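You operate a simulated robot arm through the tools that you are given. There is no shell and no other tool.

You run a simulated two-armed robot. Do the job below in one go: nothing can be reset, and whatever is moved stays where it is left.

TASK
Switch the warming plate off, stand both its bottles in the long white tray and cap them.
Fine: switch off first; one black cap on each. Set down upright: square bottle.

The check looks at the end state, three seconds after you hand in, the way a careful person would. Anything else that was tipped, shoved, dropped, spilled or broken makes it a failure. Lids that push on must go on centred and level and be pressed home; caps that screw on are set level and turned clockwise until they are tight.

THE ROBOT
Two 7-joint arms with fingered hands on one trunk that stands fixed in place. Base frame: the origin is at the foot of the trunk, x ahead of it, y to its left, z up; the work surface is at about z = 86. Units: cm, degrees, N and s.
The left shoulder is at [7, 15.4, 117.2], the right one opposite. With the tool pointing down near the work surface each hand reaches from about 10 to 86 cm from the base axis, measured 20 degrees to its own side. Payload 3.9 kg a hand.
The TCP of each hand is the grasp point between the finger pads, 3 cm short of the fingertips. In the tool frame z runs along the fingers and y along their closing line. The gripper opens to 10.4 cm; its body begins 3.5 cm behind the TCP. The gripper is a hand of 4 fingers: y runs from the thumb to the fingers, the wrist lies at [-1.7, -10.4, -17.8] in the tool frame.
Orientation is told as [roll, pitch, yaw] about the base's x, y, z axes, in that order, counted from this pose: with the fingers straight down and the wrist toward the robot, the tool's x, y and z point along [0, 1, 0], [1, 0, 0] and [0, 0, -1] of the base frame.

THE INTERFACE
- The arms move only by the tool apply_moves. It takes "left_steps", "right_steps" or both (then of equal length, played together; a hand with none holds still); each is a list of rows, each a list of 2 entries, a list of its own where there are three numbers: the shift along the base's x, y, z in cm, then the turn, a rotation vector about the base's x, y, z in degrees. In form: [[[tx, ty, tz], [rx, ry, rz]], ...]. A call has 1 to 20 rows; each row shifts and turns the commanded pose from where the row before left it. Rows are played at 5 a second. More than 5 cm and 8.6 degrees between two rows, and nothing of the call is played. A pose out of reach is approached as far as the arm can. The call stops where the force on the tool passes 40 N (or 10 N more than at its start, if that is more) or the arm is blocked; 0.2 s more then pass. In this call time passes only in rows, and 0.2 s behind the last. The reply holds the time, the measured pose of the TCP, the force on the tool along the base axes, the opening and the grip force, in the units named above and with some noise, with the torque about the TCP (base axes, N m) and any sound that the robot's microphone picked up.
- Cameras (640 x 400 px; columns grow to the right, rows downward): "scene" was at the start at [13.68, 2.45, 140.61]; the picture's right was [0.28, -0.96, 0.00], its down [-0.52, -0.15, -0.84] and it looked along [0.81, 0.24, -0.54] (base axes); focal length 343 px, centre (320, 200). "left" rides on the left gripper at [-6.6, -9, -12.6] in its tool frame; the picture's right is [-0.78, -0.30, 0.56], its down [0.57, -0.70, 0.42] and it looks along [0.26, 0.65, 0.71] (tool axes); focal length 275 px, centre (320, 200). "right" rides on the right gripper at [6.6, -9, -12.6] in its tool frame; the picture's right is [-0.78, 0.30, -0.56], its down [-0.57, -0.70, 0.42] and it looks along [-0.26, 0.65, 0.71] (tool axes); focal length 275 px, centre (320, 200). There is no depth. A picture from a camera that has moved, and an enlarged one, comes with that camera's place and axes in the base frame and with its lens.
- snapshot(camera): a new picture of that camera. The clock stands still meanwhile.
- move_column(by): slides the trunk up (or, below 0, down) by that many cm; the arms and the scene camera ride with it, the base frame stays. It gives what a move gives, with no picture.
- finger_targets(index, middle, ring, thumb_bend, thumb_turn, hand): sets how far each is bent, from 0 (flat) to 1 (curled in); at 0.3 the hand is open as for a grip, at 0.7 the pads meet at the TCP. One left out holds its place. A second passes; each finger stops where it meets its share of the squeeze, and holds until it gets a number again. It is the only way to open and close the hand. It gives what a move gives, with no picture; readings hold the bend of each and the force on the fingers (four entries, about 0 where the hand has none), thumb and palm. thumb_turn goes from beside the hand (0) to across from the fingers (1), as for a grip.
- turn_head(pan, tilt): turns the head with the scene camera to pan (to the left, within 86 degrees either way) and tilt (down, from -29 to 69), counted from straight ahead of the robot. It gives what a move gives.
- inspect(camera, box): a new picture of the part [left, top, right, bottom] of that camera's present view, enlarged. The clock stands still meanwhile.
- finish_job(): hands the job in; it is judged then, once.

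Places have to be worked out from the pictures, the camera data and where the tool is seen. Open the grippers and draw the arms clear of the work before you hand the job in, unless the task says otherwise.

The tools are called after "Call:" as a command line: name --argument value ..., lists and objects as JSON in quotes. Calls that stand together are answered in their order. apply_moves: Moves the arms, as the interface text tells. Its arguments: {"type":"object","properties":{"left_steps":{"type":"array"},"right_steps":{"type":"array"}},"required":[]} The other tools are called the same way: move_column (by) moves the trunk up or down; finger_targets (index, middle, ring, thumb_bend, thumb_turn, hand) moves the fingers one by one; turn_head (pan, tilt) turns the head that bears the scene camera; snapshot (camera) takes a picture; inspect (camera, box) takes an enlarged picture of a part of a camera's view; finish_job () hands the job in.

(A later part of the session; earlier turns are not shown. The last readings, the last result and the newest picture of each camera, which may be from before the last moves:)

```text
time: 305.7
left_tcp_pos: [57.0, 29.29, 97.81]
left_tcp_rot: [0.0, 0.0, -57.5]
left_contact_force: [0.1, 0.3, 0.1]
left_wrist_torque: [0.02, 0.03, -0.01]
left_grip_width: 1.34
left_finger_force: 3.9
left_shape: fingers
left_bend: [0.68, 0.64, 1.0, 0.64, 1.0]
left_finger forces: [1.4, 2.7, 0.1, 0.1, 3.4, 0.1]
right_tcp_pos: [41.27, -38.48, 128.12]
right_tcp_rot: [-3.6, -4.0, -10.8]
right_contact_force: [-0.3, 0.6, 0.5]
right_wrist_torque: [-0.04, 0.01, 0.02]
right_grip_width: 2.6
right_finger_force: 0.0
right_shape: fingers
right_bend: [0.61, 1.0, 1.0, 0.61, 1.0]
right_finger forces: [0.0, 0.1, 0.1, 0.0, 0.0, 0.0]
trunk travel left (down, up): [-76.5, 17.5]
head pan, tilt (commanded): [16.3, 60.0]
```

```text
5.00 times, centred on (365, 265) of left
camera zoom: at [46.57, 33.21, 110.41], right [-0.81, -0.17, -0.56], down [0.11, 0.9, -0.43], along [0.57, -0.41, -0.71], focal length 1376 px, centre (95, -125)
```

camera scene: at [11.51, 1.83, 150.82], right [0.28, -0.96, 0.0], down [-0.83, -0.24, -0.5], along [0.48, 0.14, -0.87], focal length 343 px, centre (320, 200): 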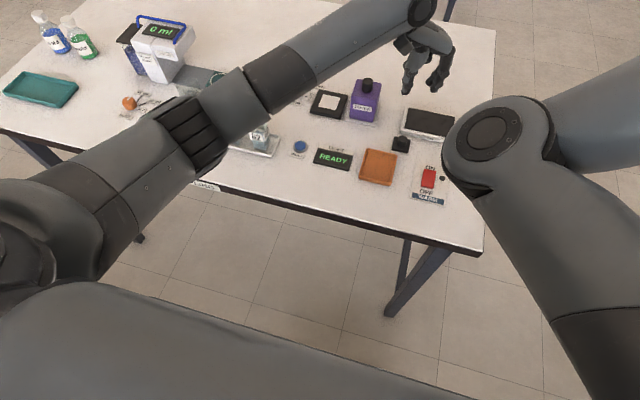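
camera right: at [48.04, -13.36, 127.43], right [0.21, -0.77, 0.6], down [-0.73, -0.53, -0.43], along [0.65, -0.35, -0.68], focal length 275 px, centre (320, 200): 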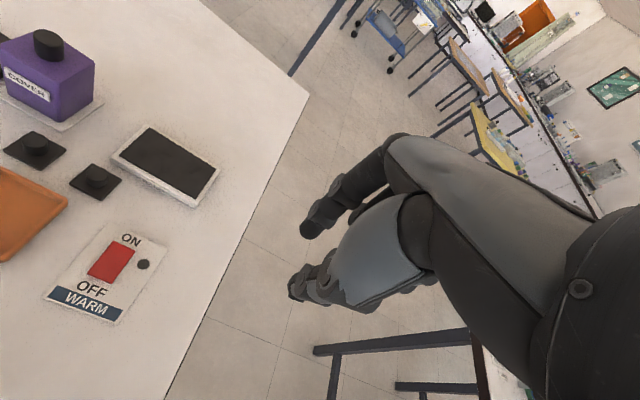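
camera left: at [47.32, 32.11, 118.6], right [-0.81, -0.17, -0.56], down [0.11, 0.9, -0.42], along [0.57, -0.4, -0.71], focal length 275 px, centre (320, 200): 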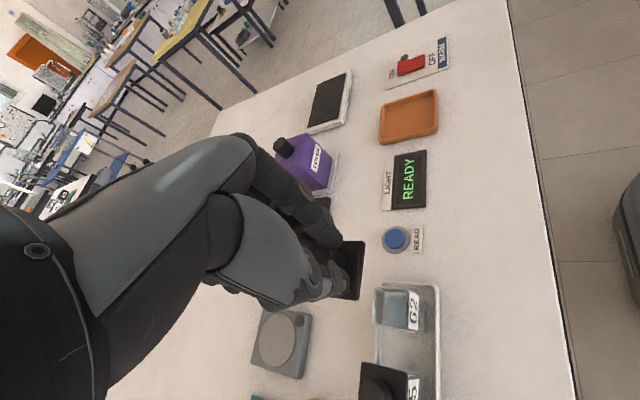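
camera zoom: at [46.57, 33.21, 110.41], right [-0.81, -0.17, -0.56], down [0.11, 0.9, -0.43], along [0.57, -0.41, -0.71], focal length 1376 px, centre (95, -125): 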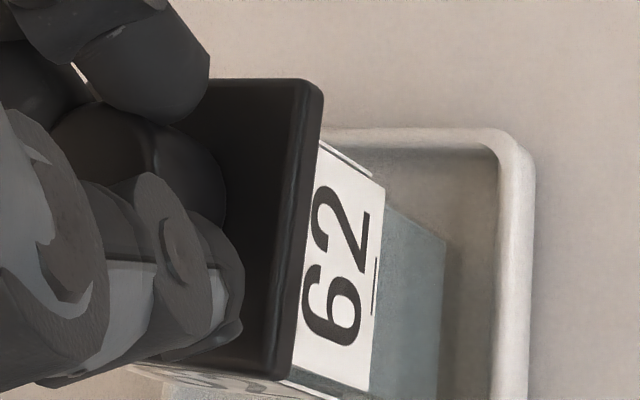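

Best estimate now: offset ≈ (-0.03,-0.05). I correct that and lower to light contact.

Call:
apply_moves --left_steps '[[[0.03, 0.05, -0.2], [0, 0, 0]], [[0, 0, -0.15], [0, 0, 0]], [[0, 0, -0.1], [0, 0, 0]], [[0, 0, -0.1], [0, 0, 0]], [[0, 0, 0], [0, 0, 0]]]'

Call:
apply_moves --left_steps '[[[0, 0, -0.1], [0, 0, 0]], [[0, 0, 0], [0, 0, 0]]]'

Call:
inspect --camera "scene" --box '[236, 110, 276, 140]'

Call:
inspect --camera "left" --box '[330, 225, 400, 305]'

```text
time: 306.9
left_tcp_pos: [56.88, 29.26, 97.23]
left_tcp_rot: [0.1, -0.1, -57.5]
left_contact_force: [0.8, -0.2, 5.6]
left_wrist_torque: [0.0, -0.03, 0.0]
left_grip_width: 1.29
left_finger_force: 5.1
left_shape: fingers
left_bend: [0.69, 0.64, 1.0, 0.64, 1.0]
left_finger forces: [1.5, 3.7, 0.1, 0.0, 4.2, 0.0]
right_tcp_pos: [41.1, -38.56, 128.09]
right_tcp_rot: [-3.5, -4.1, -10.7]
right_contact_force: [-0.1, 0.6, -0.3]
right_wrist_torque: [-0.02, 0.02, -0.04]
right_grip_width: 2.56
right_finger_force: 0.1
right_shape: fingers
right_bend: [0.61, 1.0, 1.0, 0.61, 1.0]
right_finger forces: [0.1, 0.1, 0.1, 0.0, 0.0, 0.1]
trunk travel left (down, up): [-76.5, 17.5]
head pan, tilt (commanded): [16.3, 60.0]
```

```text
time: 307.5
left_tcp_pos: [56.93, 29.25, 97.15]
left_tcp_rot: [-0.1, -0.1, -57.4]
left_contact_force: [-0.2, 0.1, 7.1]
left_wrist_torque: [0.0, -0.02, 0.04]
left_grip_width: 1.26
left_finger_force: 5.2
left_shape: fingers
left_bend: [0.69, 0.64, 1.0, 0.64, 1.0]
left_finger forces: [1.5, 4.3, 0.0, 0.1, 4.4, 0.1]
right_tcp_pos: [41.05, -38.48, 128.24]
right_tcp_rot: [-3.6, -4.1, -10.8]
right_contact_force: [0.2, 0.5, -0.2]
right_wrist_torque: [-0.01, 0.01, -0.01]
right_grip_width: 2.56
right_finger_force: 0.0
right_shape: fingers
right_bend: [0.61, 1.0, 1.0, 0.61, 1.0]
right_finger forces: [0.1, 0.0, 0.1, 0.0, 0.0, 0.1]
trunk travel left (down, up): [-76.5, 17.5]
head pan, tilt (commanded): [16.3, 60.0]
```

```text
13.33 times, centred on (256, 125) of scene
camera zoom: at [11.41, 1.74, 150.83], right [0.28, -0.96, 0.0], down [-0.83, -0.24, -0.5], along [0.48, 0.14, -0.87], focal length 4574 px, centre (1173, 1200)
```

zoom: 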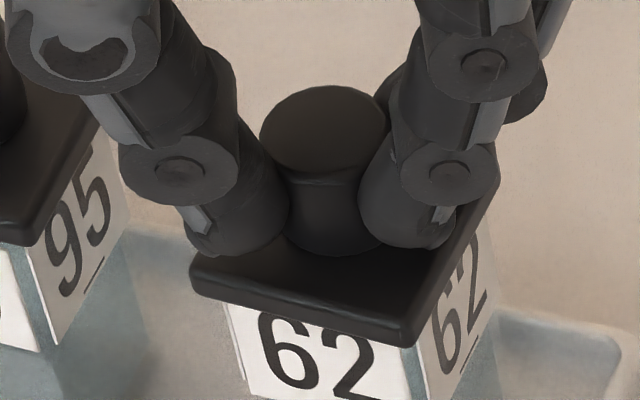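

```text
5.00 times, centred on (365, 265) of left
camera zoom: at [46.52, 33.23, 109.78], right [-0.81, -0.17, -0.56], down [0.11, 0.9, -0.43], along [0.57, -0.4, -0.71], focal length 1376 px, centre (95, -125)
```

zoom: 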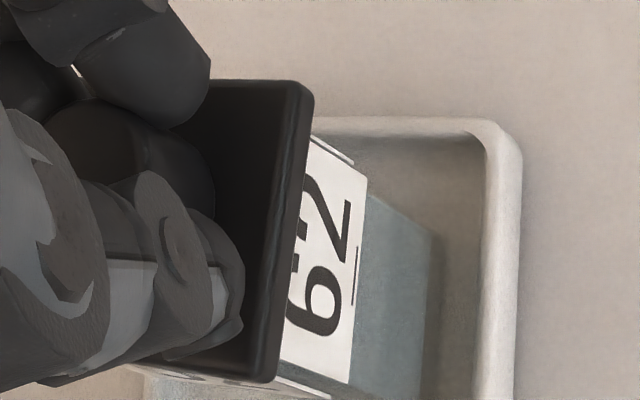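

The lid is on the rim but ~0.1 cm too far toward me. I lift a hair, shift (+0.12,-0.03), and lower again.

Call:
apply_moves --left_steps '[[[0, 0, 0.2], [0, 0, 0]], [[0.06, 0, 0.15], [0, 0, 0]], [[0.06, -0.03, 0], [0, 0, 0]], [[0, 0, -0.15], [0, 0, 0]], [[0, 0, -0.1], [0, 0, 0]], [[0, 0, 0], [0, 0, 0]]]'

Call:
inspect --camera "scene" --box '[236, 110, 276, 140]'

Call:
inspect --camera "left" --box '[330, 225, 400, 305]'

```text
time: 308.9
left_tcp_pos: [57.02, 29.23, 97.26]
left_tcp_rot: [-0.1, -0.1, -57.5]
left_contact_force: [-0.5, 0.1, 2.9]
left_wrist_torque: [-0.03, -0.01, 0.0]
left_grip_width: 1.24
left_finger_force: 4.9
left_shape: fingers
left_bend: [0.69, 0.64, 1.0, 0.64, 1.0]
left_finger forces: [1.6, 3.1, 0.0, 0.1, 3.6, 0.0]
right_tcp_pos: [41.2, -38.46, 128.09]
right_tcp_rot: [-3.7, -4.0, -10.7]
right_contact_force: [-0.3, -0.5, 0.4]
right_wrist_torque: [0.01, 0.04, -0.02]
right_grip_width: 2.55
right_finger_force: 0.1
right_shape: fingers
right_bend: [0.61, 1.0, 1.0, 0.61, 1.0]
right_finger forces: [0.0, 0.2, 0.0, 0.0, 0.0, 0.0]
trunk travel left (down, up): [-76.5, 17.5]
head pan, tilt (commanded): [16.3, 60.0]
```

```text
13.33 times, centred on (256, 125) of scene
camera zoom: at [11.46, 1.79, 150.82], right [0.28, -0.96, 0.0], down [-0.83, -0.24, -0.5], along [0.48, 0.14, -0.87], focal length 4574 px, centre (1173, 1200)
```

zoom: 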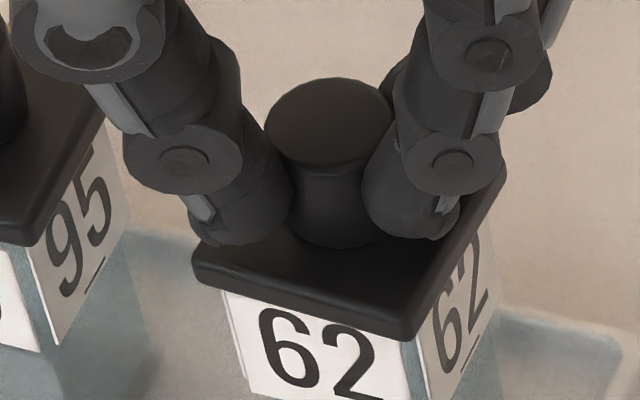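

```text
5.00 times, centred on (365, 265) of left
camera zoom: at [46.7, 33.23, 109.84], right [-0.81, -0.17, -0.56], down [0.11, 0.9, -0.43], along [0.57, -0.4, -0.71], focal length 1376 px, centre (95, -125)
```

zoom: 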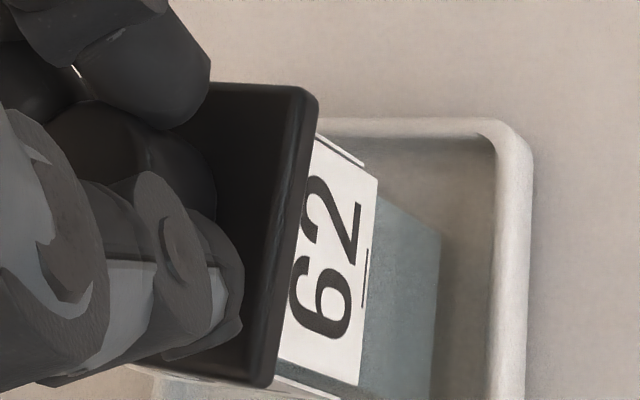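

Now x is good; y needs about -0.08 and the lid is ~2.5° clockwise relative to the bottle. I lift slightly, rotate +2.5°, shift, and set down.

Call:
apply_moves --left_steps '[[[0, 0, 0.2], [0, 0, 0]], [[0, -0.05, 0.1], [0, 0, 1.25]], [[0, -0.05, 0], [0, 0, 1.25]], [[0, 0, -0.15], [0, 0, 0]], [[0, 0, -0.12], [0, 0, 0]], [[0, 0, 0], [0, 0, 0]]]'

Call:
inspect --camera "scene" --box '[236, 110, 276, 140]'

Call:
inspect --camera "left" --box '[330, 225, 400, 305]'

```text
time: 310.3
left_tcp_pos: [57.02, 29.19, 97.24]
left_tcp_rot: [0.1, -0.1, -55.0]
left_contact_force: [0.5, 1.0, 2.1]
left_wrist_torque: [0.02, -0.02, 0.0]
left_grip_width: 1.25
left_finger_force: 4.1
left_shape: fingers
left_bend: [0.69, 0.64, 1.0, 0.64, 1.0]
left_finger forces: [1.5, 3.0, 0.1, 0.0, 3.3, 0.0]
right_tcp_pos: [41.25, -38.6, 128.1]
right_tcp_rot: [-3.7, -4.0, -10.7]
right_contact_force: [1.3, 0.0, -0.6]
right_wrist_torque: [0.0, -0.02, -0.05]
right_grip_width: 2.58
right_finger_force: 0.0
right_shape: fingers
right_bend: [0.61, 1.0, 1.0, 0.61, 1.0]
right_finger forces: [0.0, 0.0, 0.1, 0.0, 0.0, 0.0]
trunk travel left (down, up): [-76.5, 17.5]
head pan, tilt (commanded): [16.3, 60.0]
```

```text
13.33 times, centred on (256, 125) of scene
camera zoom: at [11.49, 1.8, 150.82], right [0.28, -0.96, 0.0], down [-0.83, -0.24, -0.5], along [0.48, 0.14, -0.87], focal length 4574 px, centre (1173, 1200)
```

zoom: 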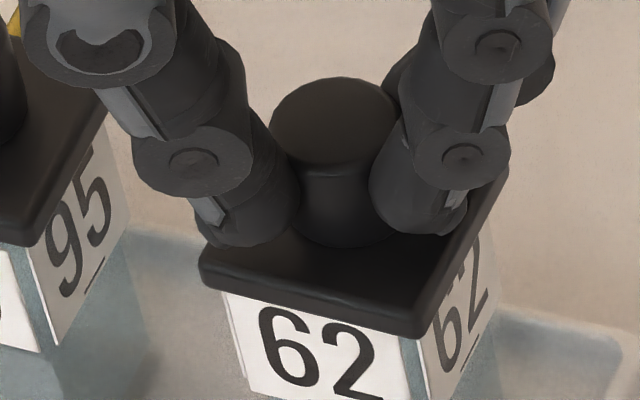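

```text
5.00 times, centred on (365, 265) of left
camera zoom: at [46.57, 32.68, 109.88], right [-0.81, -0.2, -0.56], down [0.07, 0.9, -0.43], along [0.59, -0.38, -0.71], focal length 1376 px, centre (95, -125)
```

zoom: 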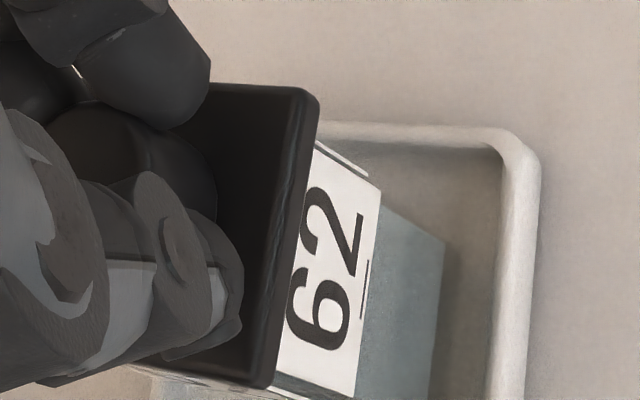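

Yaw is now matched; y slightly overshot. I nudge +0.05 in y and then press it home through the grip with compensated lateral motion.

Call:
apply_moves --left_steps '[[[0, 0, 0.2], [0, 0, 0]], [[0, 0.06, 0], [0, 0, 0.5]], [[0, 0, -0.15], [0, 0, 0]], [[0, 0, -0.1], [0, 0, 0]], [[0, 0, 0], [0, 0, 0]]]'

Call:
inspect --camera "scene" --box '[236, 110, 276, 140]'

Call:
apply_moves --left_steps '[[[0, 0, -0.12], [0, 0, 0]], [[0.02, 0.02, -0.12], [0, 0, 0]], [[0.03, 0.03, -0.12], [0, 0, 0]], [[0.03, 0.03, -0.1], [0, 0, 0]], [[0.03, 0.03, -0.1], [0, 0, 0]], [[0, 0, 0], [0, 0, 0]]]'

Call:
inspect --camera "scene" --box '[236, 110, 276, 140]'

```text
time: 311.5
left_tcp_pos: [57.05, 29.21, 97.35]
left_tcp_rot: [0.1, -0.1, -54.6]
left_contact_force: [-0.3, 0.3, 3.0]
left_wrist_torque: [-0.02, -0.03, -0.03]
left_grip_width: 1.29
left_finger_force: 3.6
left_shape: fingers
left_bend: [0.69, 0.64, 1.0, 0.64, 1.0]
left_finger forces: [1.6, 3.0, 0.1, 0.0, 3.3, 0.0]
right_tcp_pos: [41.19, -38.49, 128.25]
right_tcp_rot: [-3.7, -3.9, -10.7]
right_contact_force: [0.1, 0.3, -0.2]
right_wrist_torque: [0.01, 0.04, -0.01]
right_grip_width: 2.57
right_finger_force: 0.0
right_shape: fingers
right_bend: [0.61, 1.0, 1.0, 0.61, 1.0]
right_finger forces: [0.0, 0.0, 0.0, 0.0, 0.0, 0.1]
trunk travel left (down, up): [-76.5, 17.5]
head pan, tilt (commanded): [16.3, 60.0]
```

```text
13.33 times, centred on (256, 125) of scene
camera zoom: at [11.47, 1.79, 150.82], right [0.28, -0.96, 0.0], down [-0.83, -0.24, -0.5], along [0.48, 0.14, -0.87], focal length 4574 px, centre (1173, 1200)
```

zoom: 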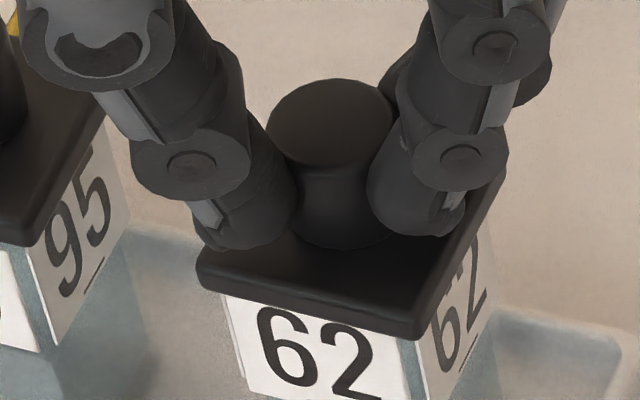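

```text
time: 312.9
left_tcp_pos: [57.05, 29.31, 96.81]
left_tcp_rot: [0.1, -0.1, -54.5]
left_contact_force: [-0.7, -1.7, 10.1]
left_wrist_torque: [-0.03, -0.06, -0.02]
left_grip_width: 1.16
left_finger_force: 7.6
left_shape: fingers
left_bend: [0.69, 0.64, 1.0, 0.65, 1.0]
left_finger forces: [1.9, 6.6, 0.0, 0.0, 6.1, 0.0]
right_tcp_pos: [41.04, -38.69, 128.14]
right_tcp_rot: [-3.6, -4.1, -10.7]
right_contact_force: [-0.5, -0.2, 0.4]
right_wrist_torque: [-0.01, -0.03, -0.01]
right_grip_width: 2.59
right_finger_force: 0.1
right_shape: fingers
right_bend: [0.61, 1.0, 1.0, 0.61, 1.0]
right_finger forces: [0.0, 0.0, 0.1, 0.0, 0.1, 0.0]
trunk travel left (down, up): [-76.5, 17.5]
head pan, tilt (commanded): [16.3, 60.0]
```

```text
13.33 times, centred on (256, 125) of scene
camera zoom: at [11.3, 1.67, 150.84], right [0.28, -0.96, 0.0], down [-0.83, -0.24, -0.5], along [0.48, 0.14, -0.87], focal length 4574 px, centre (1173, 1200)
```

zoom: 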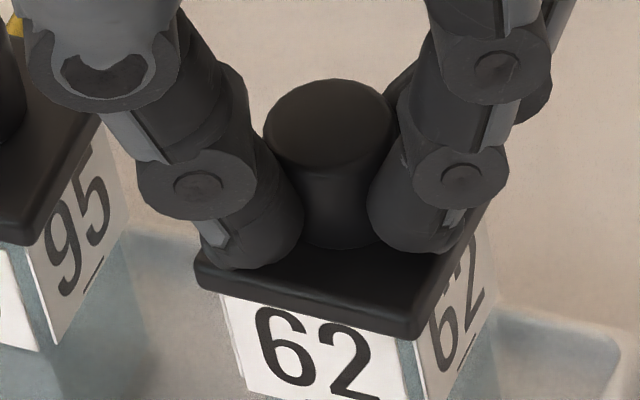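

Call:
apply_moves --left_steps '[[[0.03, 0.03, -0.12], [0, 0, 0]], [[0.03, 0.03, -0.12], [0, 0, 0]], [[0.03, 0.03, -0.12], [0, 0, 0]], [[0.03, 0.03, -0.1], [0, 0, 0]], [[0, 0, 0], [0, 0, 0]]]'

Call:
inspect --camera "scene" --box '[236, 110, 276, 140]'

```text
time: 314.1
left_tcp_pos: [57.06, 29.21, 96.76]
left_tcp_rot: [0.5, -0.3, -54.3]
left_contact_force: [-2.0, 0.1, 37.2]
left_wrist_torque: [0.35, 0.31, 0.03]
left_grip_width: 1.14
left_finger_force: 21.5
left_shape: fingers
left_bend: [0.69, 0.64, 1.0, 0.67, 1.0]
left_finger forces: [2.2, 9.9, 0.0, 0.0, 30.3, 0.0]
right_tcp_pos: [40.69, -38.81, 128.2]
right_tcp_rot: [-3.6, -4.3, -10.7]
right_contact_force: [-1.0, -0.4, 0.0]
right_wrist_torque: [0.03, -0.03, 0.01]
right_grip_width: 2.59
right_finger_force: 0.1
right_shape: fingers
right_bend: [0.61, 1.0, 1.0, 0.61, 1.0]
right_finger forces: [0.0, 0.0, 0.0, 0.0, 0.0, 0.0]
trunk travel left (down, up): [-76.5, 17.5]
head pan, tilt (commanded): [16.3, 60.0]
```

```text
13.33 times, centred on (256, 125) of scene
camera zoom: at [10.83, 1.44, 150.9], right [0.28, -0.96, 0.0], down [-0.83, -0.24, -0.5], along [0.48, 0.14, -0.86], focal length 4574 px, centre (1173, 1200)
```

zoom: 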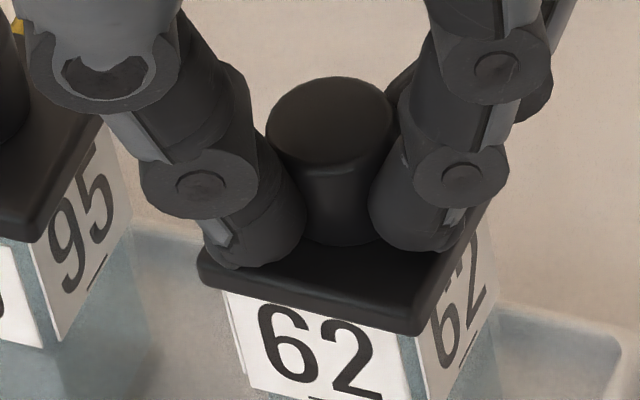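

37 N applied, no further travel. I ease off, reversing the lateral compensation, and check the residual force.

Call:
apply_moves --left_steps '[[[-0.04, -0.04, 0.15], [0, 0, 0]], [[-0.04, -0.04, 0.15], [0, 0, 0]], [[-0.04, -0.04, 0.12], [0, 0, 0]], [[-0.04, -0.04, 0.1], [0, 0, 0]], [[-0.03, -0.03, 0.05], [0, 0, 0]], [[0, 0, 0], [0, 0, 0]]]'

Call:
inspect --camera "scene" --box '[236, 110, 276, 140]'

```text
time: 315.5
left_tcp_pos: [56.98, 29.07, 96.77]
left_tcp_rot: [-0.1, 0.0, -54.6]
left_contact_force: [2.1, -0.6, 12.3]
left_wrist_torque: [0.06, -0.11, 0.0]
left_grip_width: 1.16
left_finger_force: 8.4
left_shape: fingers
left_bend: [0.69, 0.64, 1.0, 0.66, 1.0]
left_finger forces: [1.5, 10.2, 0.0, 0.0, 6.6, 0.0]
right_tcp_pos: [41.14, -38.66, 128.13]
right_tcp_rot: [-3.6, -4.1, -10.7]
right_contact_force: [-0.1, 0.2, -0.1]
right_wrist_torque: [0.0, -0.04, 0.01]
right_grip_width: 2.57
right_finger_force: 0.1
right_shape: fingers
right_bend: [0.61, 1.0, 1.0, 0.61, 1.0]
right_finger forces: [0.0, 0.0, 0.0, 0.0, 0.0, 0.1]
trunk travel left (down, up): [-76.5, 17.5]
head pan, tilt (commanded): [16.3, 60.0]
```

```text
13.33 times, centred on (256, 125) of scene
camera zoom: at [11.38, 1.69, 150.82], right [0.28, -0.96, 0.0], down [-0.83, -0.24, -0.5], along [0.48, 0.14, -0.87], focal length 4574 px, centre (1173, 1200)
```

zoom: 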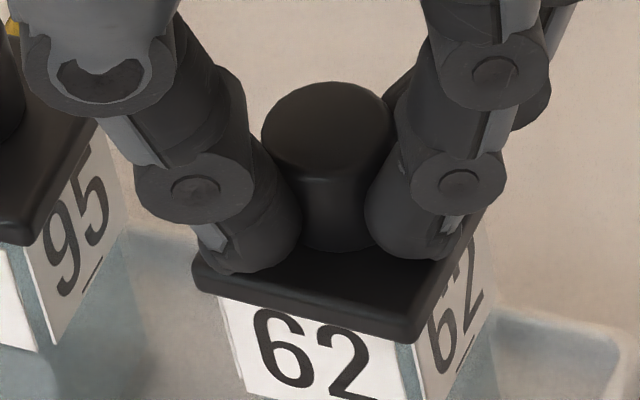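

Call:
apply_moves --left_steps '[[[0, 0, 0.12], [0, 0, 0]], [[0, 0, 0.12], [0, 0, 0]], [[0, 0, 0.06], [0, 0, 0]], [[0, 0, 0], [0, 0, 0]]]'

```text
time: 316.5
left_tcp_pos: [57.13, 29.28, 96.99]
left_tcp_rot: [-0.1, 0.0, -54.5]
left_contact_force: [-0.1, -0.3, -0.9]
left_wrist_torque: [-0.01, -0.03, -0.02]
left_grip_width: 1.15
left_finger_force: 3.5
left_shape: fingers
left_bend: [0.69, 0.64, 1.0, 0.65, 1.0]
left_finger forces: [1.4, 3.2, 0.1, 0.0, 3.1, 0.0]
right_tcp_pos: [41.29, -38.57, 128.11]
right_tcp_rot: [-3.6, -4.0, -10.6]
right_contact_force: [-0.4, -0.2, 0.2]
right_wrist_torque: [-0.02, 0.01, 0.01]
right_grip_width: 2.54
right_finger_force: 0.0
right_shape: fingers
right_bend: [0.61, 1.0, 1.0, 0.61, 1.0]
right_finger forces: [0.0, 0.0, 0.1, 0.1, 0.0, 0.0]
trunk travel left (down, up): [-76.5, 17.5]
head pan, tilt (commanded): [16.3, 60.0]
```

Preload gone (perhaps just lifted). I lower 0.1 for light contact, then release and raise.

Call:
apply_moves --left_steps '[[[0, 0, -0.08], [0, 0, 0]], [[0, 0, 0], [0, 0, 0]]]'

Call:
inspect --camera "scene" --box '[236, 110, 276, 140]'

Call:
finger_targets --hand "left" --index 0.65 --middle 0.61 --thumb_bend 0.61

Call:
inspect --camera "scene" --box '[236, 110, 276, 140]'

```text
time: 317.1
left_tcp_pos: [57.19, 29.24, 96.91]
left_tcp_rot: [0.0, 0.0, -54.4]
left_contact_force: [-0.6, -0.4, 1.2]
left_wrist_torque: [0.0, 0.01, 0.02]
left_grip_width: 1.14
left_finger_force: 4.2
left_shape: fingers
left_bend: [0.69, 0.64, 1.0, 0.65, 1.0]
left_finger forces: [1.4, 3.1, 0.1, 0.0, 3.1, 0.1]
right_tcp_pos: [41.1, -38.52, 128.21]
right_tcp_rot: [-3.7, -4.0, -10.7]
right_contact_force: [0.7, -1.0, 0.4]
right_wrist_torque: [0.01, 0.01, 0.0]
right_grip_width: 2.57
right_finger_force: 0.0
right_shape: fingers
right_bend: [0.61, 1.0, 1.0, 0.61, 1.0]
right_finger forces: [0.0, 0.0, 0.1, 0.1, 0.0, 0.0]
trunk travel left (down, up): [-76.5, 17.5]
head pan, tilt (commanded): [16.3, 60.0]
```

```text
13.33 times, centred on (256, 125) of scene
camera zoom: at [11.51, 1.81, 150.82], right [0.28, -0.96, 0.0], down [-0.83, -0.24, -0.5], along [0.48, 0.14, -0.87], focal length 4574 px, centre (1173, 1200)
```

zoom: 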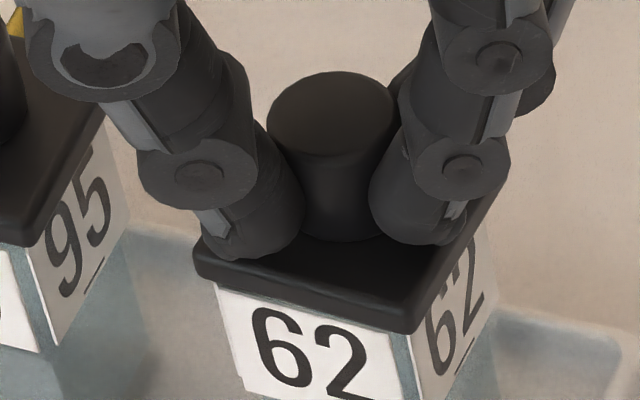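

```text
time: 318.1
left_tcp_pos: [57.22, 29.26, 96.89]
left_tcp_rot: [0.0, 0.0, -54.5]
left_contact_force: [-0.3, 0.0, -0.6]
left_wrist_torque: [0.02, 0.0, 0.0]
left_grip_width: 1.96
left_finger_force: 0.0
left_shape: fingers
left_bend: [0.65, 0.61, 1.0, 0.61, 1.0]
left_finger forces: [0.0, 0.0, 0.0, 0.1, 0.0, 0.0]
right_tcp_pos: [41.13, -38.48, 128.08]
right_tcp_rot: [-3.7, -4.0, -10.7]
right_contact_force: [0.1, 0.2, 0.1]
right_wrist_torque: [-0.03, 0.01, 0.0]
right_grip_width: 2.6
right_finger_force: 0.0
right_shape: fingers
right_bend: [0.61, 1.0, 1.0, 0.61, 1.0]
right_finger forces: [0.0, 0.0, 0.0, 0.0, 0.0, 0.0]
trunk travel left (down, up): [-76.5, 17.5]
head pan, tilt (commanded): [16.3, 60.0]
```

```text
13.33 times, centred on (256, 125) of scene
camera zoom: at [11.51, 1.81, 150.82], right [0.28, -0.96, 0.0], down [-0.83, -0.24, -0.5], along [0.48, 0.14, -0.87], focal length 4574 px, centre (1173, 1200)
```

zoom: 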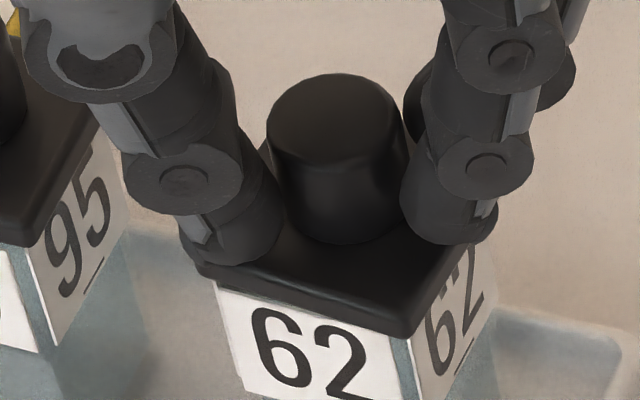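

After release the lid sits ~(+0.13,-0.08) off centre. Re-gripping naturally pulls it toward the thumb; I re-grip lightly, look, and trim.

Call:
finger_targets --hand "left" --index 0.68 --middle 0.655 --thumb_bend 0.66

Call:
apply_moves --left_steps '[[[0, 0, 0.12], [0, 0, 0]], [[-0.05, 0.02, 0], [0, 0, 0]], [[0, 0, 0], [0, 0, 0]]]'

Call:
inspect --camera "scene" --box '[236, 110, 276, 140]'

Call:
inspect --camera "left" --box '[330, 225, 400, 305]'

```text
time: 319.1
left_tcp_pos: [57.14, 29.18, 97.03]
left_tcp_rot: [0.1, 0.0, -54.5]
left_contact_force: [-0.5, 0.2, 0.5]
left_wrist_torque: [0.0, -0.01, -0.01]
left_grip_width: 1.34
left_finger_force: 1.8
left_shape: fingers
left_bend: [0.68, 0.63, 1.0, 0.64, 1.0]
left_finger forces: [0.1, 1.4, 0.0, 0.0, 1.5, 0.0]
right_tcp_pos: [41.21, -38.35, 128.06]
right_tcp_rot: [-3.7, -4.0, -10.7]
right_contact_force: [-0.4, -0.7, -0.1]
right_wrist_torque: [0.0, -0.02, 0.03]
right_grip_width: 2.59
right_finger_force: 0.2
right_shape: fingers
right_bend: [0.61, 1.0, 1.0, 0.61, 1.0]
right_finger forces: [0.1, 0.1, 0.0, 0.0, 0.0, 0.1]
trunk travel left (down, up): [-76.5, 17.5]
head pan, tilt (commanded): [16.3, 60.0]
```

```text
time: 319.9
left_tcp_pos: [57.09, 29.21, 97.04]
left_tcp_rot: [-0.1, 0.1, -54.5]
left_contact_force: [-0.2, 0.1, 0.2]
left_wrist_torque: [-0.03, 0.0, -0.01]
left_grip_width: 1.36
left_finger_force: 1.2
left_shape: fingers
left_bend: [0.68, 0.63, 1.0, 0.64, 1.0]
left_finger forces: [0.2, 1.5, 0.0, 0.0, 1.5, 0.0]
right_tcp_pos: [41.26, -38.46, 128.15]
right_tcp_rot: [-3.7, -4.0, -10.7]
right_contact_force: [-0.4, 1.1, 0.8]
right_wrist_torque: [-0.04, -0.03, 0.0]
right_grip_width: 2.59
right_finger_force: 0.1
right_shape: fingers
right_bend: [0.61, 1.0, 1.0, 0.61, 1.0]
right_finger forces: [0.0, 0.0, 0.0, 0.0, 0.1, 0.0]
trunk travel left (down, up): [-76.5, 17.5]
head pan, tilt (commanded): [16.3, 60.0]
```

```text
13.33 times, centred on (256, 125) of scene
camera zoom: at [11.52, 1.81, 150.82], right [0.28, -0.96, 0.0], down [-0.83, -0.24, -0.5], along [0.48, 0.14, -0.87], focal length 4574 px, centre (1173, 1200)
```

zoom: 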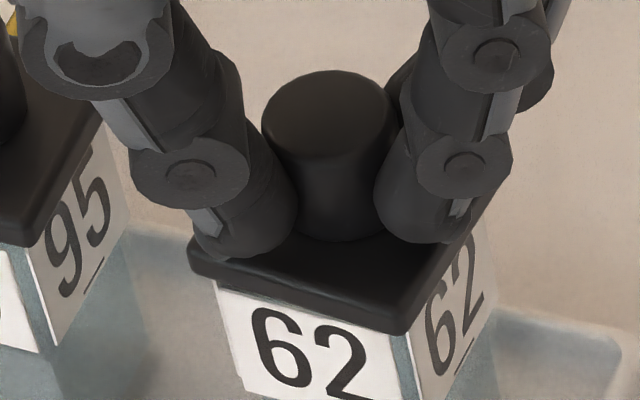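

```text
5.00 times, centred on (365, 265) of left
camera zoom: at [46.49, 32.68, 109.69], right [-0.8, -0.21, -0.56], down [0.06, 0.9, -0.43], along [0.59, -0.37, -0.71], focal length 1376 px, centre (95, -125)
```

zoom: 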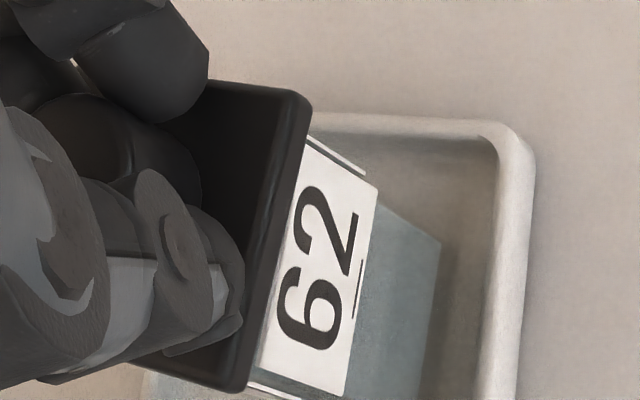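

y and yaw match now; x needs about -0.13. I shift, lower to light contact and release.

Call:
apply_moves --left_steps '[[[-0.07, 0, 0.05], [0, 0, 0]], [[-0.06, 0, 0], [0, 0, 0]], [[0, 0, -0.1], [0, 0, 0]], [[0, 0, -0.06], [0, 0, 0]], [[0, 0, 0], [0, 0, 0]]]'

Call:
inspect --camera "scene" --box '[236, 110, 276, 140]'

Call:
inspect --camera "left" --box '[330, 225, 400, 305]'

```text
time: 321.1
left_tcp_pos: [57.04, 29.3, 96.91]
left_tcp_rot: [0.0, 0.0, -54.5]
left_contact_force: [-0.3, 0.3, -0.1]
left_wrist_torque: [0.0, 0.0, 0.03]
left_grip_width: 1.36
left_finger_force: 1.7
left_shape: fingers
left_bend: [0.68, 0.63, 1.0, 0.64, 1.0]
left_finger forces: [0.1, 1.4, 0.0, 0.0, 1.5, 0.0]
right_tcp_pos: [41.33, -38.54, 128.16]
right_tcp_rot: [-3.7, -4.0, -10.7]
right_contact_force: [0.2, 0.0, 0.1]
right_wrist_torque: [0.02, 0.02, 0.03]
right_grip_width: 2.57
right_finger_force: 0.1
right_shape: fingers
right_bend: [0.61, 1.0, 1.0, 0.61, 1.0]
right_finger forces: [0.1, 0.0, 0.0, 0.0, 0.1, 0.0]
trunk travel left (down, up): [-76.5, 17.5]
head pan, tilt (commanded): [16.3, 60.0]
```

```text
13.33 times, centred on (256, 125) of scene
camera zoom: at [11.51, 1.8, 150.82], right [0.28, -0.96, 0.0], down [-0.83, -0.24, -0.5], along [0.48, 0.14, -0.87], focal length 4574 px, centre (1173, 1200)
```

zoom: 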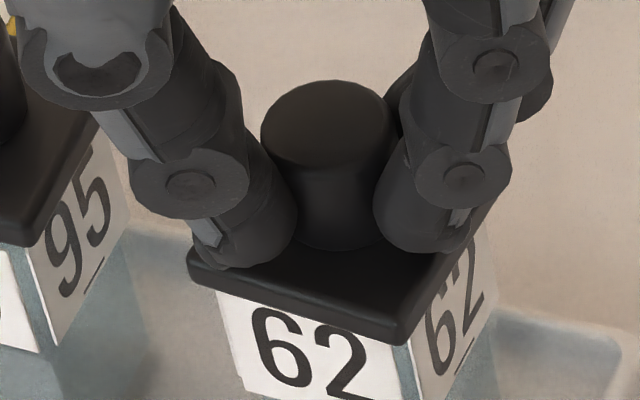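

```text
5.00 times, centred on (365, 265) of left
camera zoom: at [46.38, 32.66, 109.59], right [-0.8, -0.21, -0.56], down [0.06, 0.9, -0.43], along [0.59, -0.37, -0.71], focal length 1376 px, centre (95, -125)
```

zoom: 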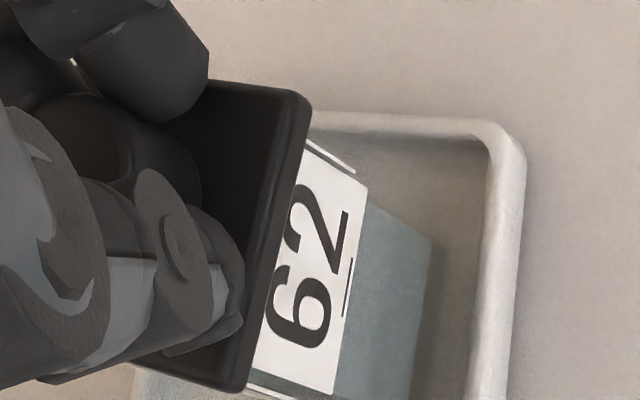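

Now centred in x, y and yaw. I lower a touch and release, then raise the hand.

Call:
apply_moves --left_steps '[[[0, 0, -0.06], [0, 0, 0]], [[0, 0, 0], [0, 0, 0]]]'

Call:
finger_targets --hand "left" --index 0.64 --middle 0.61 --thumb_bend 0.61

Call:
apply_moves --left_steps '[[[0, 0, 0.4], [0, 0, 0]], [[0, 0, 0.6], [0, 0, 0]], [[0, 0, 1.5], [0, 0, 0]], [[0, 0, 3], [0, 0, 0]], [[0, 0, 4], [0, 0, 0]], [[0, 0, 3], [0, 0, 0]], [[0, 0, 0], [0, 0, 0]]]'

Call:
inspect --camera "scene" --box '[200, 105, 280, 145]'

Call:
inspect --camera "left" --box '[330, 220, 450, 330]'

```text
time: 321.7
left_tcp_pos: [56.95, 29.22, 97.0]
left_tcp_rot: [0.0, 0.0, -54.5]
left_contact_force: [0.4, -0.1, 0.2]
left_wrist_torque: [-0.01, 0.0, -0.02]
left_grip_width: 1.34
left_finger_force: 1.8
left_shape: fingers
left_bend: [0.68, 0.63, 1.0, 0.64, 1.0]
left_finger forces: [0.1, 1.5, 0.0, 0.1, 1.5, 0.0]
right_tcp_pos: [41.3, -38.53, 128.04]
right_tcp_rot: [-3.7, -4.0, -10.7]
right_contact_force: [-0.1, 0.6, 0.2]
right_wrist_torque: [-0.01, 0.01, -0.02]
right_grip_width: 2.59
right_finger_force: 0.1
right_shape: fingers
right_bend: [0.61, 1.0, 1.0, 0.61, 1.0]
right_finger forces: [0.0, 0.0, 0.0, 0.0, 0.1, 0.0]
trunk travel left (down, up): [-76.5, 17.5]
head pan, tilt (commanded): [16.3, 60.0]
```

```text
time: 322.7
left_tcp_pos: [57.0, 29.25, 97.0]
left_tcp_rot: [0.0, 0.0, -54.4]
left_contact_force: [0.3, -0.7, 0.4]
left_wrist_torque: [0.01, 0.02, 0.01]
left_grip_width: 2.09
left_finger_force: 0.3
left_shape: fingers
left_bend: [0.64, 0.61, 1.0, 0.61, 1.0]
left_finger forces: [0.0, 0.2, 0.0, 0.0, 0.0, 0.0]
right_tcp_pos: [41.16, -38.57, 128.15]
right_tcp_rot: [-3.7, -4.0, -10.8]
right_contact_force: [0.1, 1.0, 0.3]
right_wrist_torque: [-0.02, -0.03, 0.0]
right_grip_width: 2.63
right_finger_force: 0.1
right_shape: fingers
right_bend: [0.61, 1.0, 1.0, 0.61, 1.0]
right_finger forces: [0.1, 0.0, 0.0, 0.0, 0.0, 0.1]
trunk travel left (down, up): [-76.5, 17.5]
head pan, tilt (commanded): [16.3, 60.0]
```

```text
time: 324.3
left_tcp_pos: [57.08, 29.24, 109.43]
left_tcp_rot: [0.0, 0.0, -54.5]
left_contact_force: [0.0, 0.4, 0.3]
left_wrist_torque: [0.03, 0.01, 0.06]
left_grip_width: 2.11
left_finger_force: 0.1
left_shape: fingers
left_bend: [0.64, 0.61, 1.0, 0.61, 1.0]
left_finger forces: [0.0, 0.0, 0.0, 0.0, 0.1, 0.0]
right_tcp_pos: [41.21, -38.52, 128.06]
right_tcp_rot: [-3.7, -4.1, -10.8]
right_contact_force: [-0.6, -0.4, 0.3]
right_wrist_torque: [0.02, -0.02, -0.01]
right_grip_width: 2.56
right_finger_force: 0.0
right_shape: fingers
right_bend: [0.61, 1.0, 1.0, 0.61, 1.0]
right_finger forces: [0.0, 0.1, 0.0, 0.0, 0.1, 0.0]
trunk travel left (down, up): [-76.5, 17.5]
head pan, tilt (commanded): [16.3, 60.0]
```

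```text
8.00 times, centred on (240, 125) of scene
camera zoom: at [11.52, 1.82, 150.81], right [0.28, -0.96, 0.0], down [-0.83, -0.24, -0.5], along [0.48, 0.14, -0.87], focal length 2744 px, centre (960, 800)
```

zoom: 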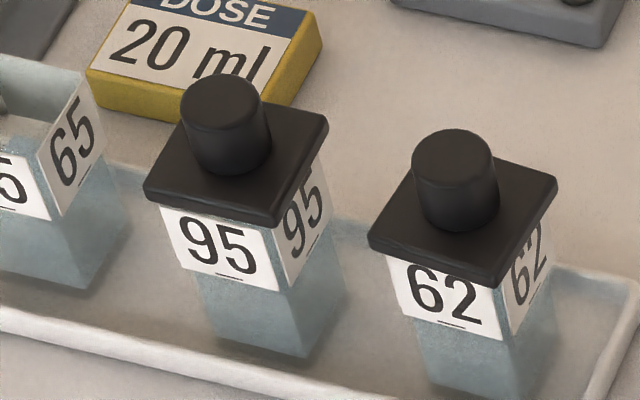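

```text
3.64 times, centred on (390, 275) of left
camera zoom: at [46.47, 32.79, 122.12], right [-0.8, -0.21, -0.56], down [0.06, 0.9, -0.43], along [0.59, -0.37, -0.71], focal length 1001 px, centre (66, -73)
```

zoom: 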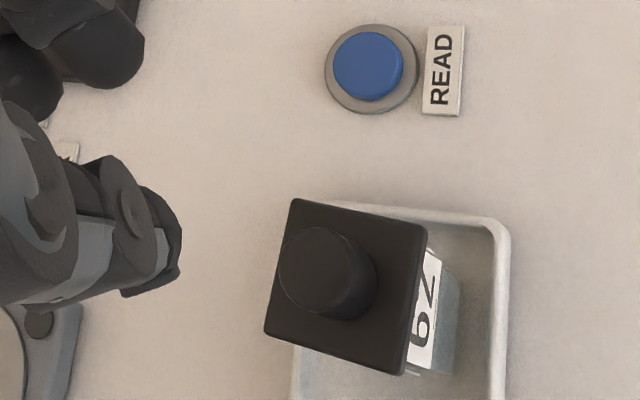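

Both lids are on. The bottle 62 and its lid both turned a few degrees together; I zoom in to verify their relative alignment.

Call:
inspect --camera "scene" --box '[242, 114, 274, 146]'

Call:
inspect --camera "left" --box '[380, 280, 430, 340]'

```text
12.50 times, centred on (258, 130) of scene
camera zoom: at [11.52, 1.82, 150.81], right [0.28, -0.96, 0.0], down [-0.83, -0.24, -0.5], along [0.48, 0.14, -0.87], focal length 4288 px, centre (1095, 1075)
```

zoom: 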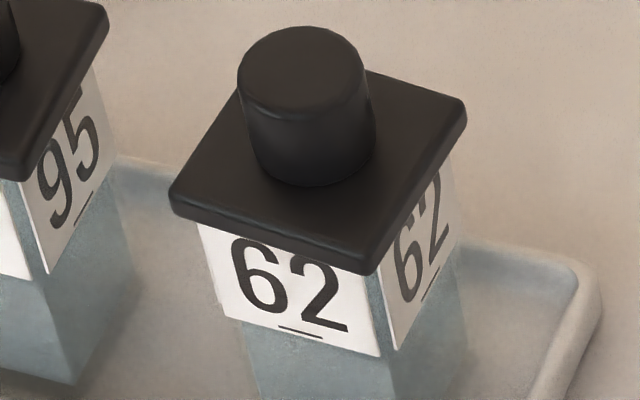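

```text
6.67 times, centred on (405, 310) of left
camera zoom: at [46.47, 32.79, 122.12], right [-0.8, -0.21, -0.56], down [0.06, 0.9, -0.43], along [0.59, -0.37, -0.71], focal length 1835 px, centre (-247, -533)
```

zoom: 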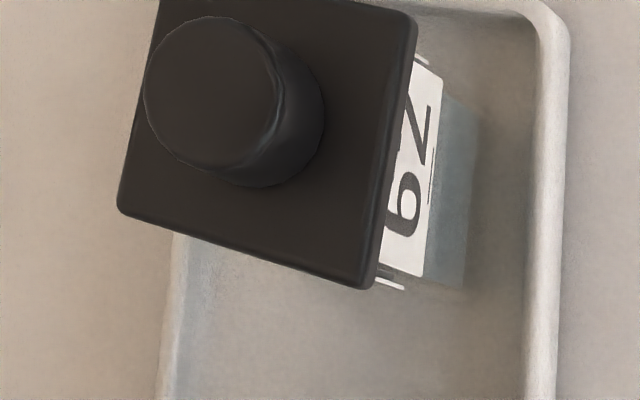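

The lid is ~5° rotated relative to the bottle (it twisted on release). I re-grip gently with all three fingers, rotate +5°, and release more evenly.

Call:
finger_targets --hand "left" --index 0.57 --middle 0.57 --ring 1.0 --thumb_bend 0.57

Call:
apply_moves --left_steps '[[[0, 0.05, -3], [0, 0, 0]], [[0, 0, -4], [0, 0, 0]], [[0, 0, -3], [0, 0, 0]], [[0, 0, -1.6], [0, 0, 0]], [[0, 0, -0.6], [0, 0, 0]], [[0, 0, 0], [0, 0, 0]], [[0, 0, 0], [0, 0, 0]]]'

Call:
finger_targets --hand "left" --index 0.66 --middle 0.635 --thumb_bend 0.64

Call:
finger_targets --hand "left" --index 0.685 --middle 0.65 --thumb_bend 0.66

Call:
inspect --camera "scene" --box '[242, 112, 274, 144]'

```text
time: 325.3
left_tcp_pos: [57.04, 29.37, 109.51]
left_tcp_rot: [0.0, -0.1, -54.5]
left_contact_force: [0.8, -0.1, 0.7]
left_wrist_torque: [-0.05, 0.03, -0.01]
left_grip_width: 3.78
left_finger_force: 0.0
left_shape: fingers
left_bend: [0.56, 0.56, 1.0, 0.56, 1.0]
left_finger forces: [0.0, 0.1, 0.1, 0.0, 0.0, 0.0]
right_tcp_pos: [41.3, -38.4, 128.1]
right_tcp_rot: [-3.7, -4.0, -10.7]
right_contact_force: [-0.1, -0.5, -0.8]
right_wrist_torque: [0.0, 0.02, 0.03]
right_grip_width: 2.58
right_finger_force: 0.1
right_shape: fingers
right_bend: [0.61, 1.0, 1.0, 0.61, 1.0]
right_finger forces: [0.0, 0.1, 0.0, 0.1, 0.0, 0.0]
trunk travel left (down, up): [-76.5, 17.5]
head pan, tilt (commanded): [16.3, 60.0]
```

```text
time: 326.9
left_tcp_pos: [57.02, 29.3, 97.3]
left_tcp_rot: [0.0, 0.1, -54.5]
left_contact_force: [-0.1, -0.6, 0.4]
left_wrist_torque: [0.01, 0.02, 0.01]
left_grip_width: 3.76
left_finger_force: 0.0
left_shape: fingers
left_bend: [0.56, 0.56, 1.0, 0.56, 1.0]
left_finger forces: [0.0, 0.1, 0.0, 0.1, 0.0, 0.0]
right_tcp_pos: [41.17, -38.43, 128.06]
right_tcp_rot: [-3.7, -3.9, -10.8]
right_contact_force: [0.6, 0.0, 0.1]
right_wrist_torque: [-0.02, 0.03, 0.0]
right_grip_width: 2.59
right_finger_force: 0.0
right_shape: fingers
right_bend: [0.61, 1.0, 1.0, 0.61, 1.0]
right_finger forces: [0.1, 0.0, 0.0, 0.0, 0.0, 0.0]
trunk travel left (down, up): [-76.5, 17.5]
head pan, tilt (commanded): [16.3, 60.0]
```

```text
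time: 327.9
left_tcp_pos: [57.11, 29.38, 97.24]
left_tcp_rot: [0.0, 0.1, -54.5]
left_contact_force: [0.7, -0.6, 0.0]
left_wrist_torque: [-0.01, 0.01, -0.01]
left_grip_width: 1.68
left_finger_force: 0.1
left_shape: fingers
left_bend: [0.66, 0.63, 1.0, 0.63, 1.0]
left_finger forces: [0.1, 0.3, 0.0, 0.0, 0.4, 0.1]
right_tcp_pos: [41.2, -38.61, 128.19]
right_tcp_rot: [-3.7, -4.0, -10.7]
right_contact_force: [0.4, 0.2, -0.4]
right_wrist_torque: [0.01, 0.0, 0.01]
right_grip_width: 2.57
right_finger_force: 0.1
right_shape: fingers
right_bend: [0.61, 1.0, 1.0, 0.61, 1.0]
right_finger forces: [0.0, 0.0, 0.0, 0.0, 0.0, 0.1]
trunk travel left (down, up): [-76.5, 17.5]
head pan, tilt (commanded): [16.3, 60.0]
```

```text
time: 328.9
left_tcp_pos: [56.92, 29.37, 97.17]
left_tcp_rot: [0.0, 0.0, -54.6]
left_contact_force: [0.5, 0.6, 0.9]
left_wrist_torque: [0.01, -0.02, 0.0]
left_grip_width: 1.47
left_finger_force: 2.1
left_shape: fingers
left_bend: [0.67, 0.64, 1.0, 0.64, 1.0]
left_finger forces: [0.8, 1.2, 0.1, 0.0, 1.7, 0.1]
right_tcp_pos: [41.21, -38.59, 128.19]
right_tcp_rot: [-3.7, -4.0, -10.7]
right_contact_force: [-0.6, 0.1, 0.7]
right_wrist_torque: [0.01, 0.03, 0.02]
right_grip_width: 2.58
right_finger_force: 0.0
right_shape: fingers
right_bend: [0.61, 1.0, 1.0, 0.61, 1.0]
right_finger forces: [0.1, 0.0, 0.1, 0.0, 0.0, 0.0]
trunk travel left (down, up): [-76.5, 17.5]
head pan, tilt (commanded): [16.3, 60.0]
```

```text
12.50 times, centred on (258, 128) of scene
camera zoom: at [11.51, 1.81, 150.82], right [0.28, -0.96, 0.0], down [-0.83, -0.24, -0.5], along [0.48, 0.14, -0.87], focal length 4288 px, centre (1095, 1100)
```

zoom: 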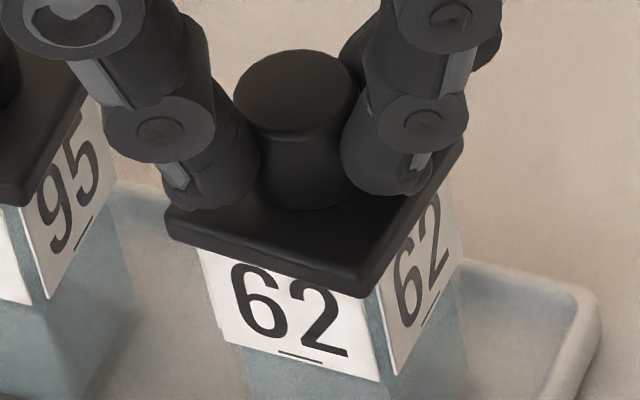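

Balanced grip. I lift a hair, rotate +3.9° with a small shift, set down and release.

Call:
apply_moves --left_steps '[[[0, 0, 0.12], [0, 0, 0]], [[0.03, -0.04, 0.05], [0, 0, 1.95]], [[0.04, -0.04, 0], [0, 0, 1.95]], [[0, 0, -0.1], [0, 0, 0]], [[0, 0, 0], [0, 0, 0]]]'

Call:
inspect --camera "scene" --box '[242, 112, 274, 144]'

```text
time: 330.1
left_tcp_pos: [57.0, 29.33, 97.34]
left_tcp_rot: [0.0, -0.1, -50.6]
left_contact_force: [-0.6, 0.2, 0.8]
left_wrist_torque: [-0.01, -0.02, -0.03]
left_grip_width: 1.47
left_finger_force: 2.0
left_shape: fingers
left_bend: [0.67, 0.64, 1.0, 0.64, 1.0]
left_finger forces: [0.6, 1.2, 0.0, 0.0, 1.6, 0.0]
right_tcp_pos: [41.24, -38.57, 128.06]
right_tcp_rot: [-3.7, -4.1, -10.7]
right_contact_force: [0.0, 0.0, -0.3]
right_wrist_torque: [-0.05, -0.02, -0.02]
right_grip_width: 2.59
right_finger_force: 0.1
right_shape: fingers
right_bend: [0.61, 1.0, 1.0, 0.61, 1.0]
right_finger forces: [0.0, 0.0, 0.1, 0.0, 0.0, 0.1]
trunk travel left (down, up): [-76.5, 17.5]
head pan, tilt (commanded): [16.3, 60.0]
```

```text
12.50 times, centred on (258, 128) of scene
camera zoom: at [11.51, 1.81, 150.82], right [0.28, -0.96, 0.0], down [-0.83, -0.24, -0.5], along [0.48, 0.14, -0.87], focal length 4288 px, centre (1095, 1100)
```

zoom: 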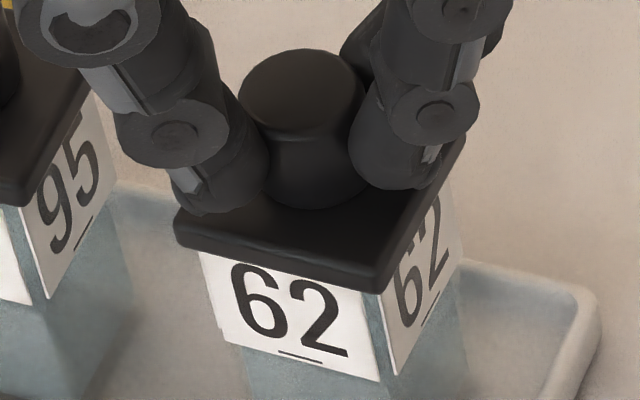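

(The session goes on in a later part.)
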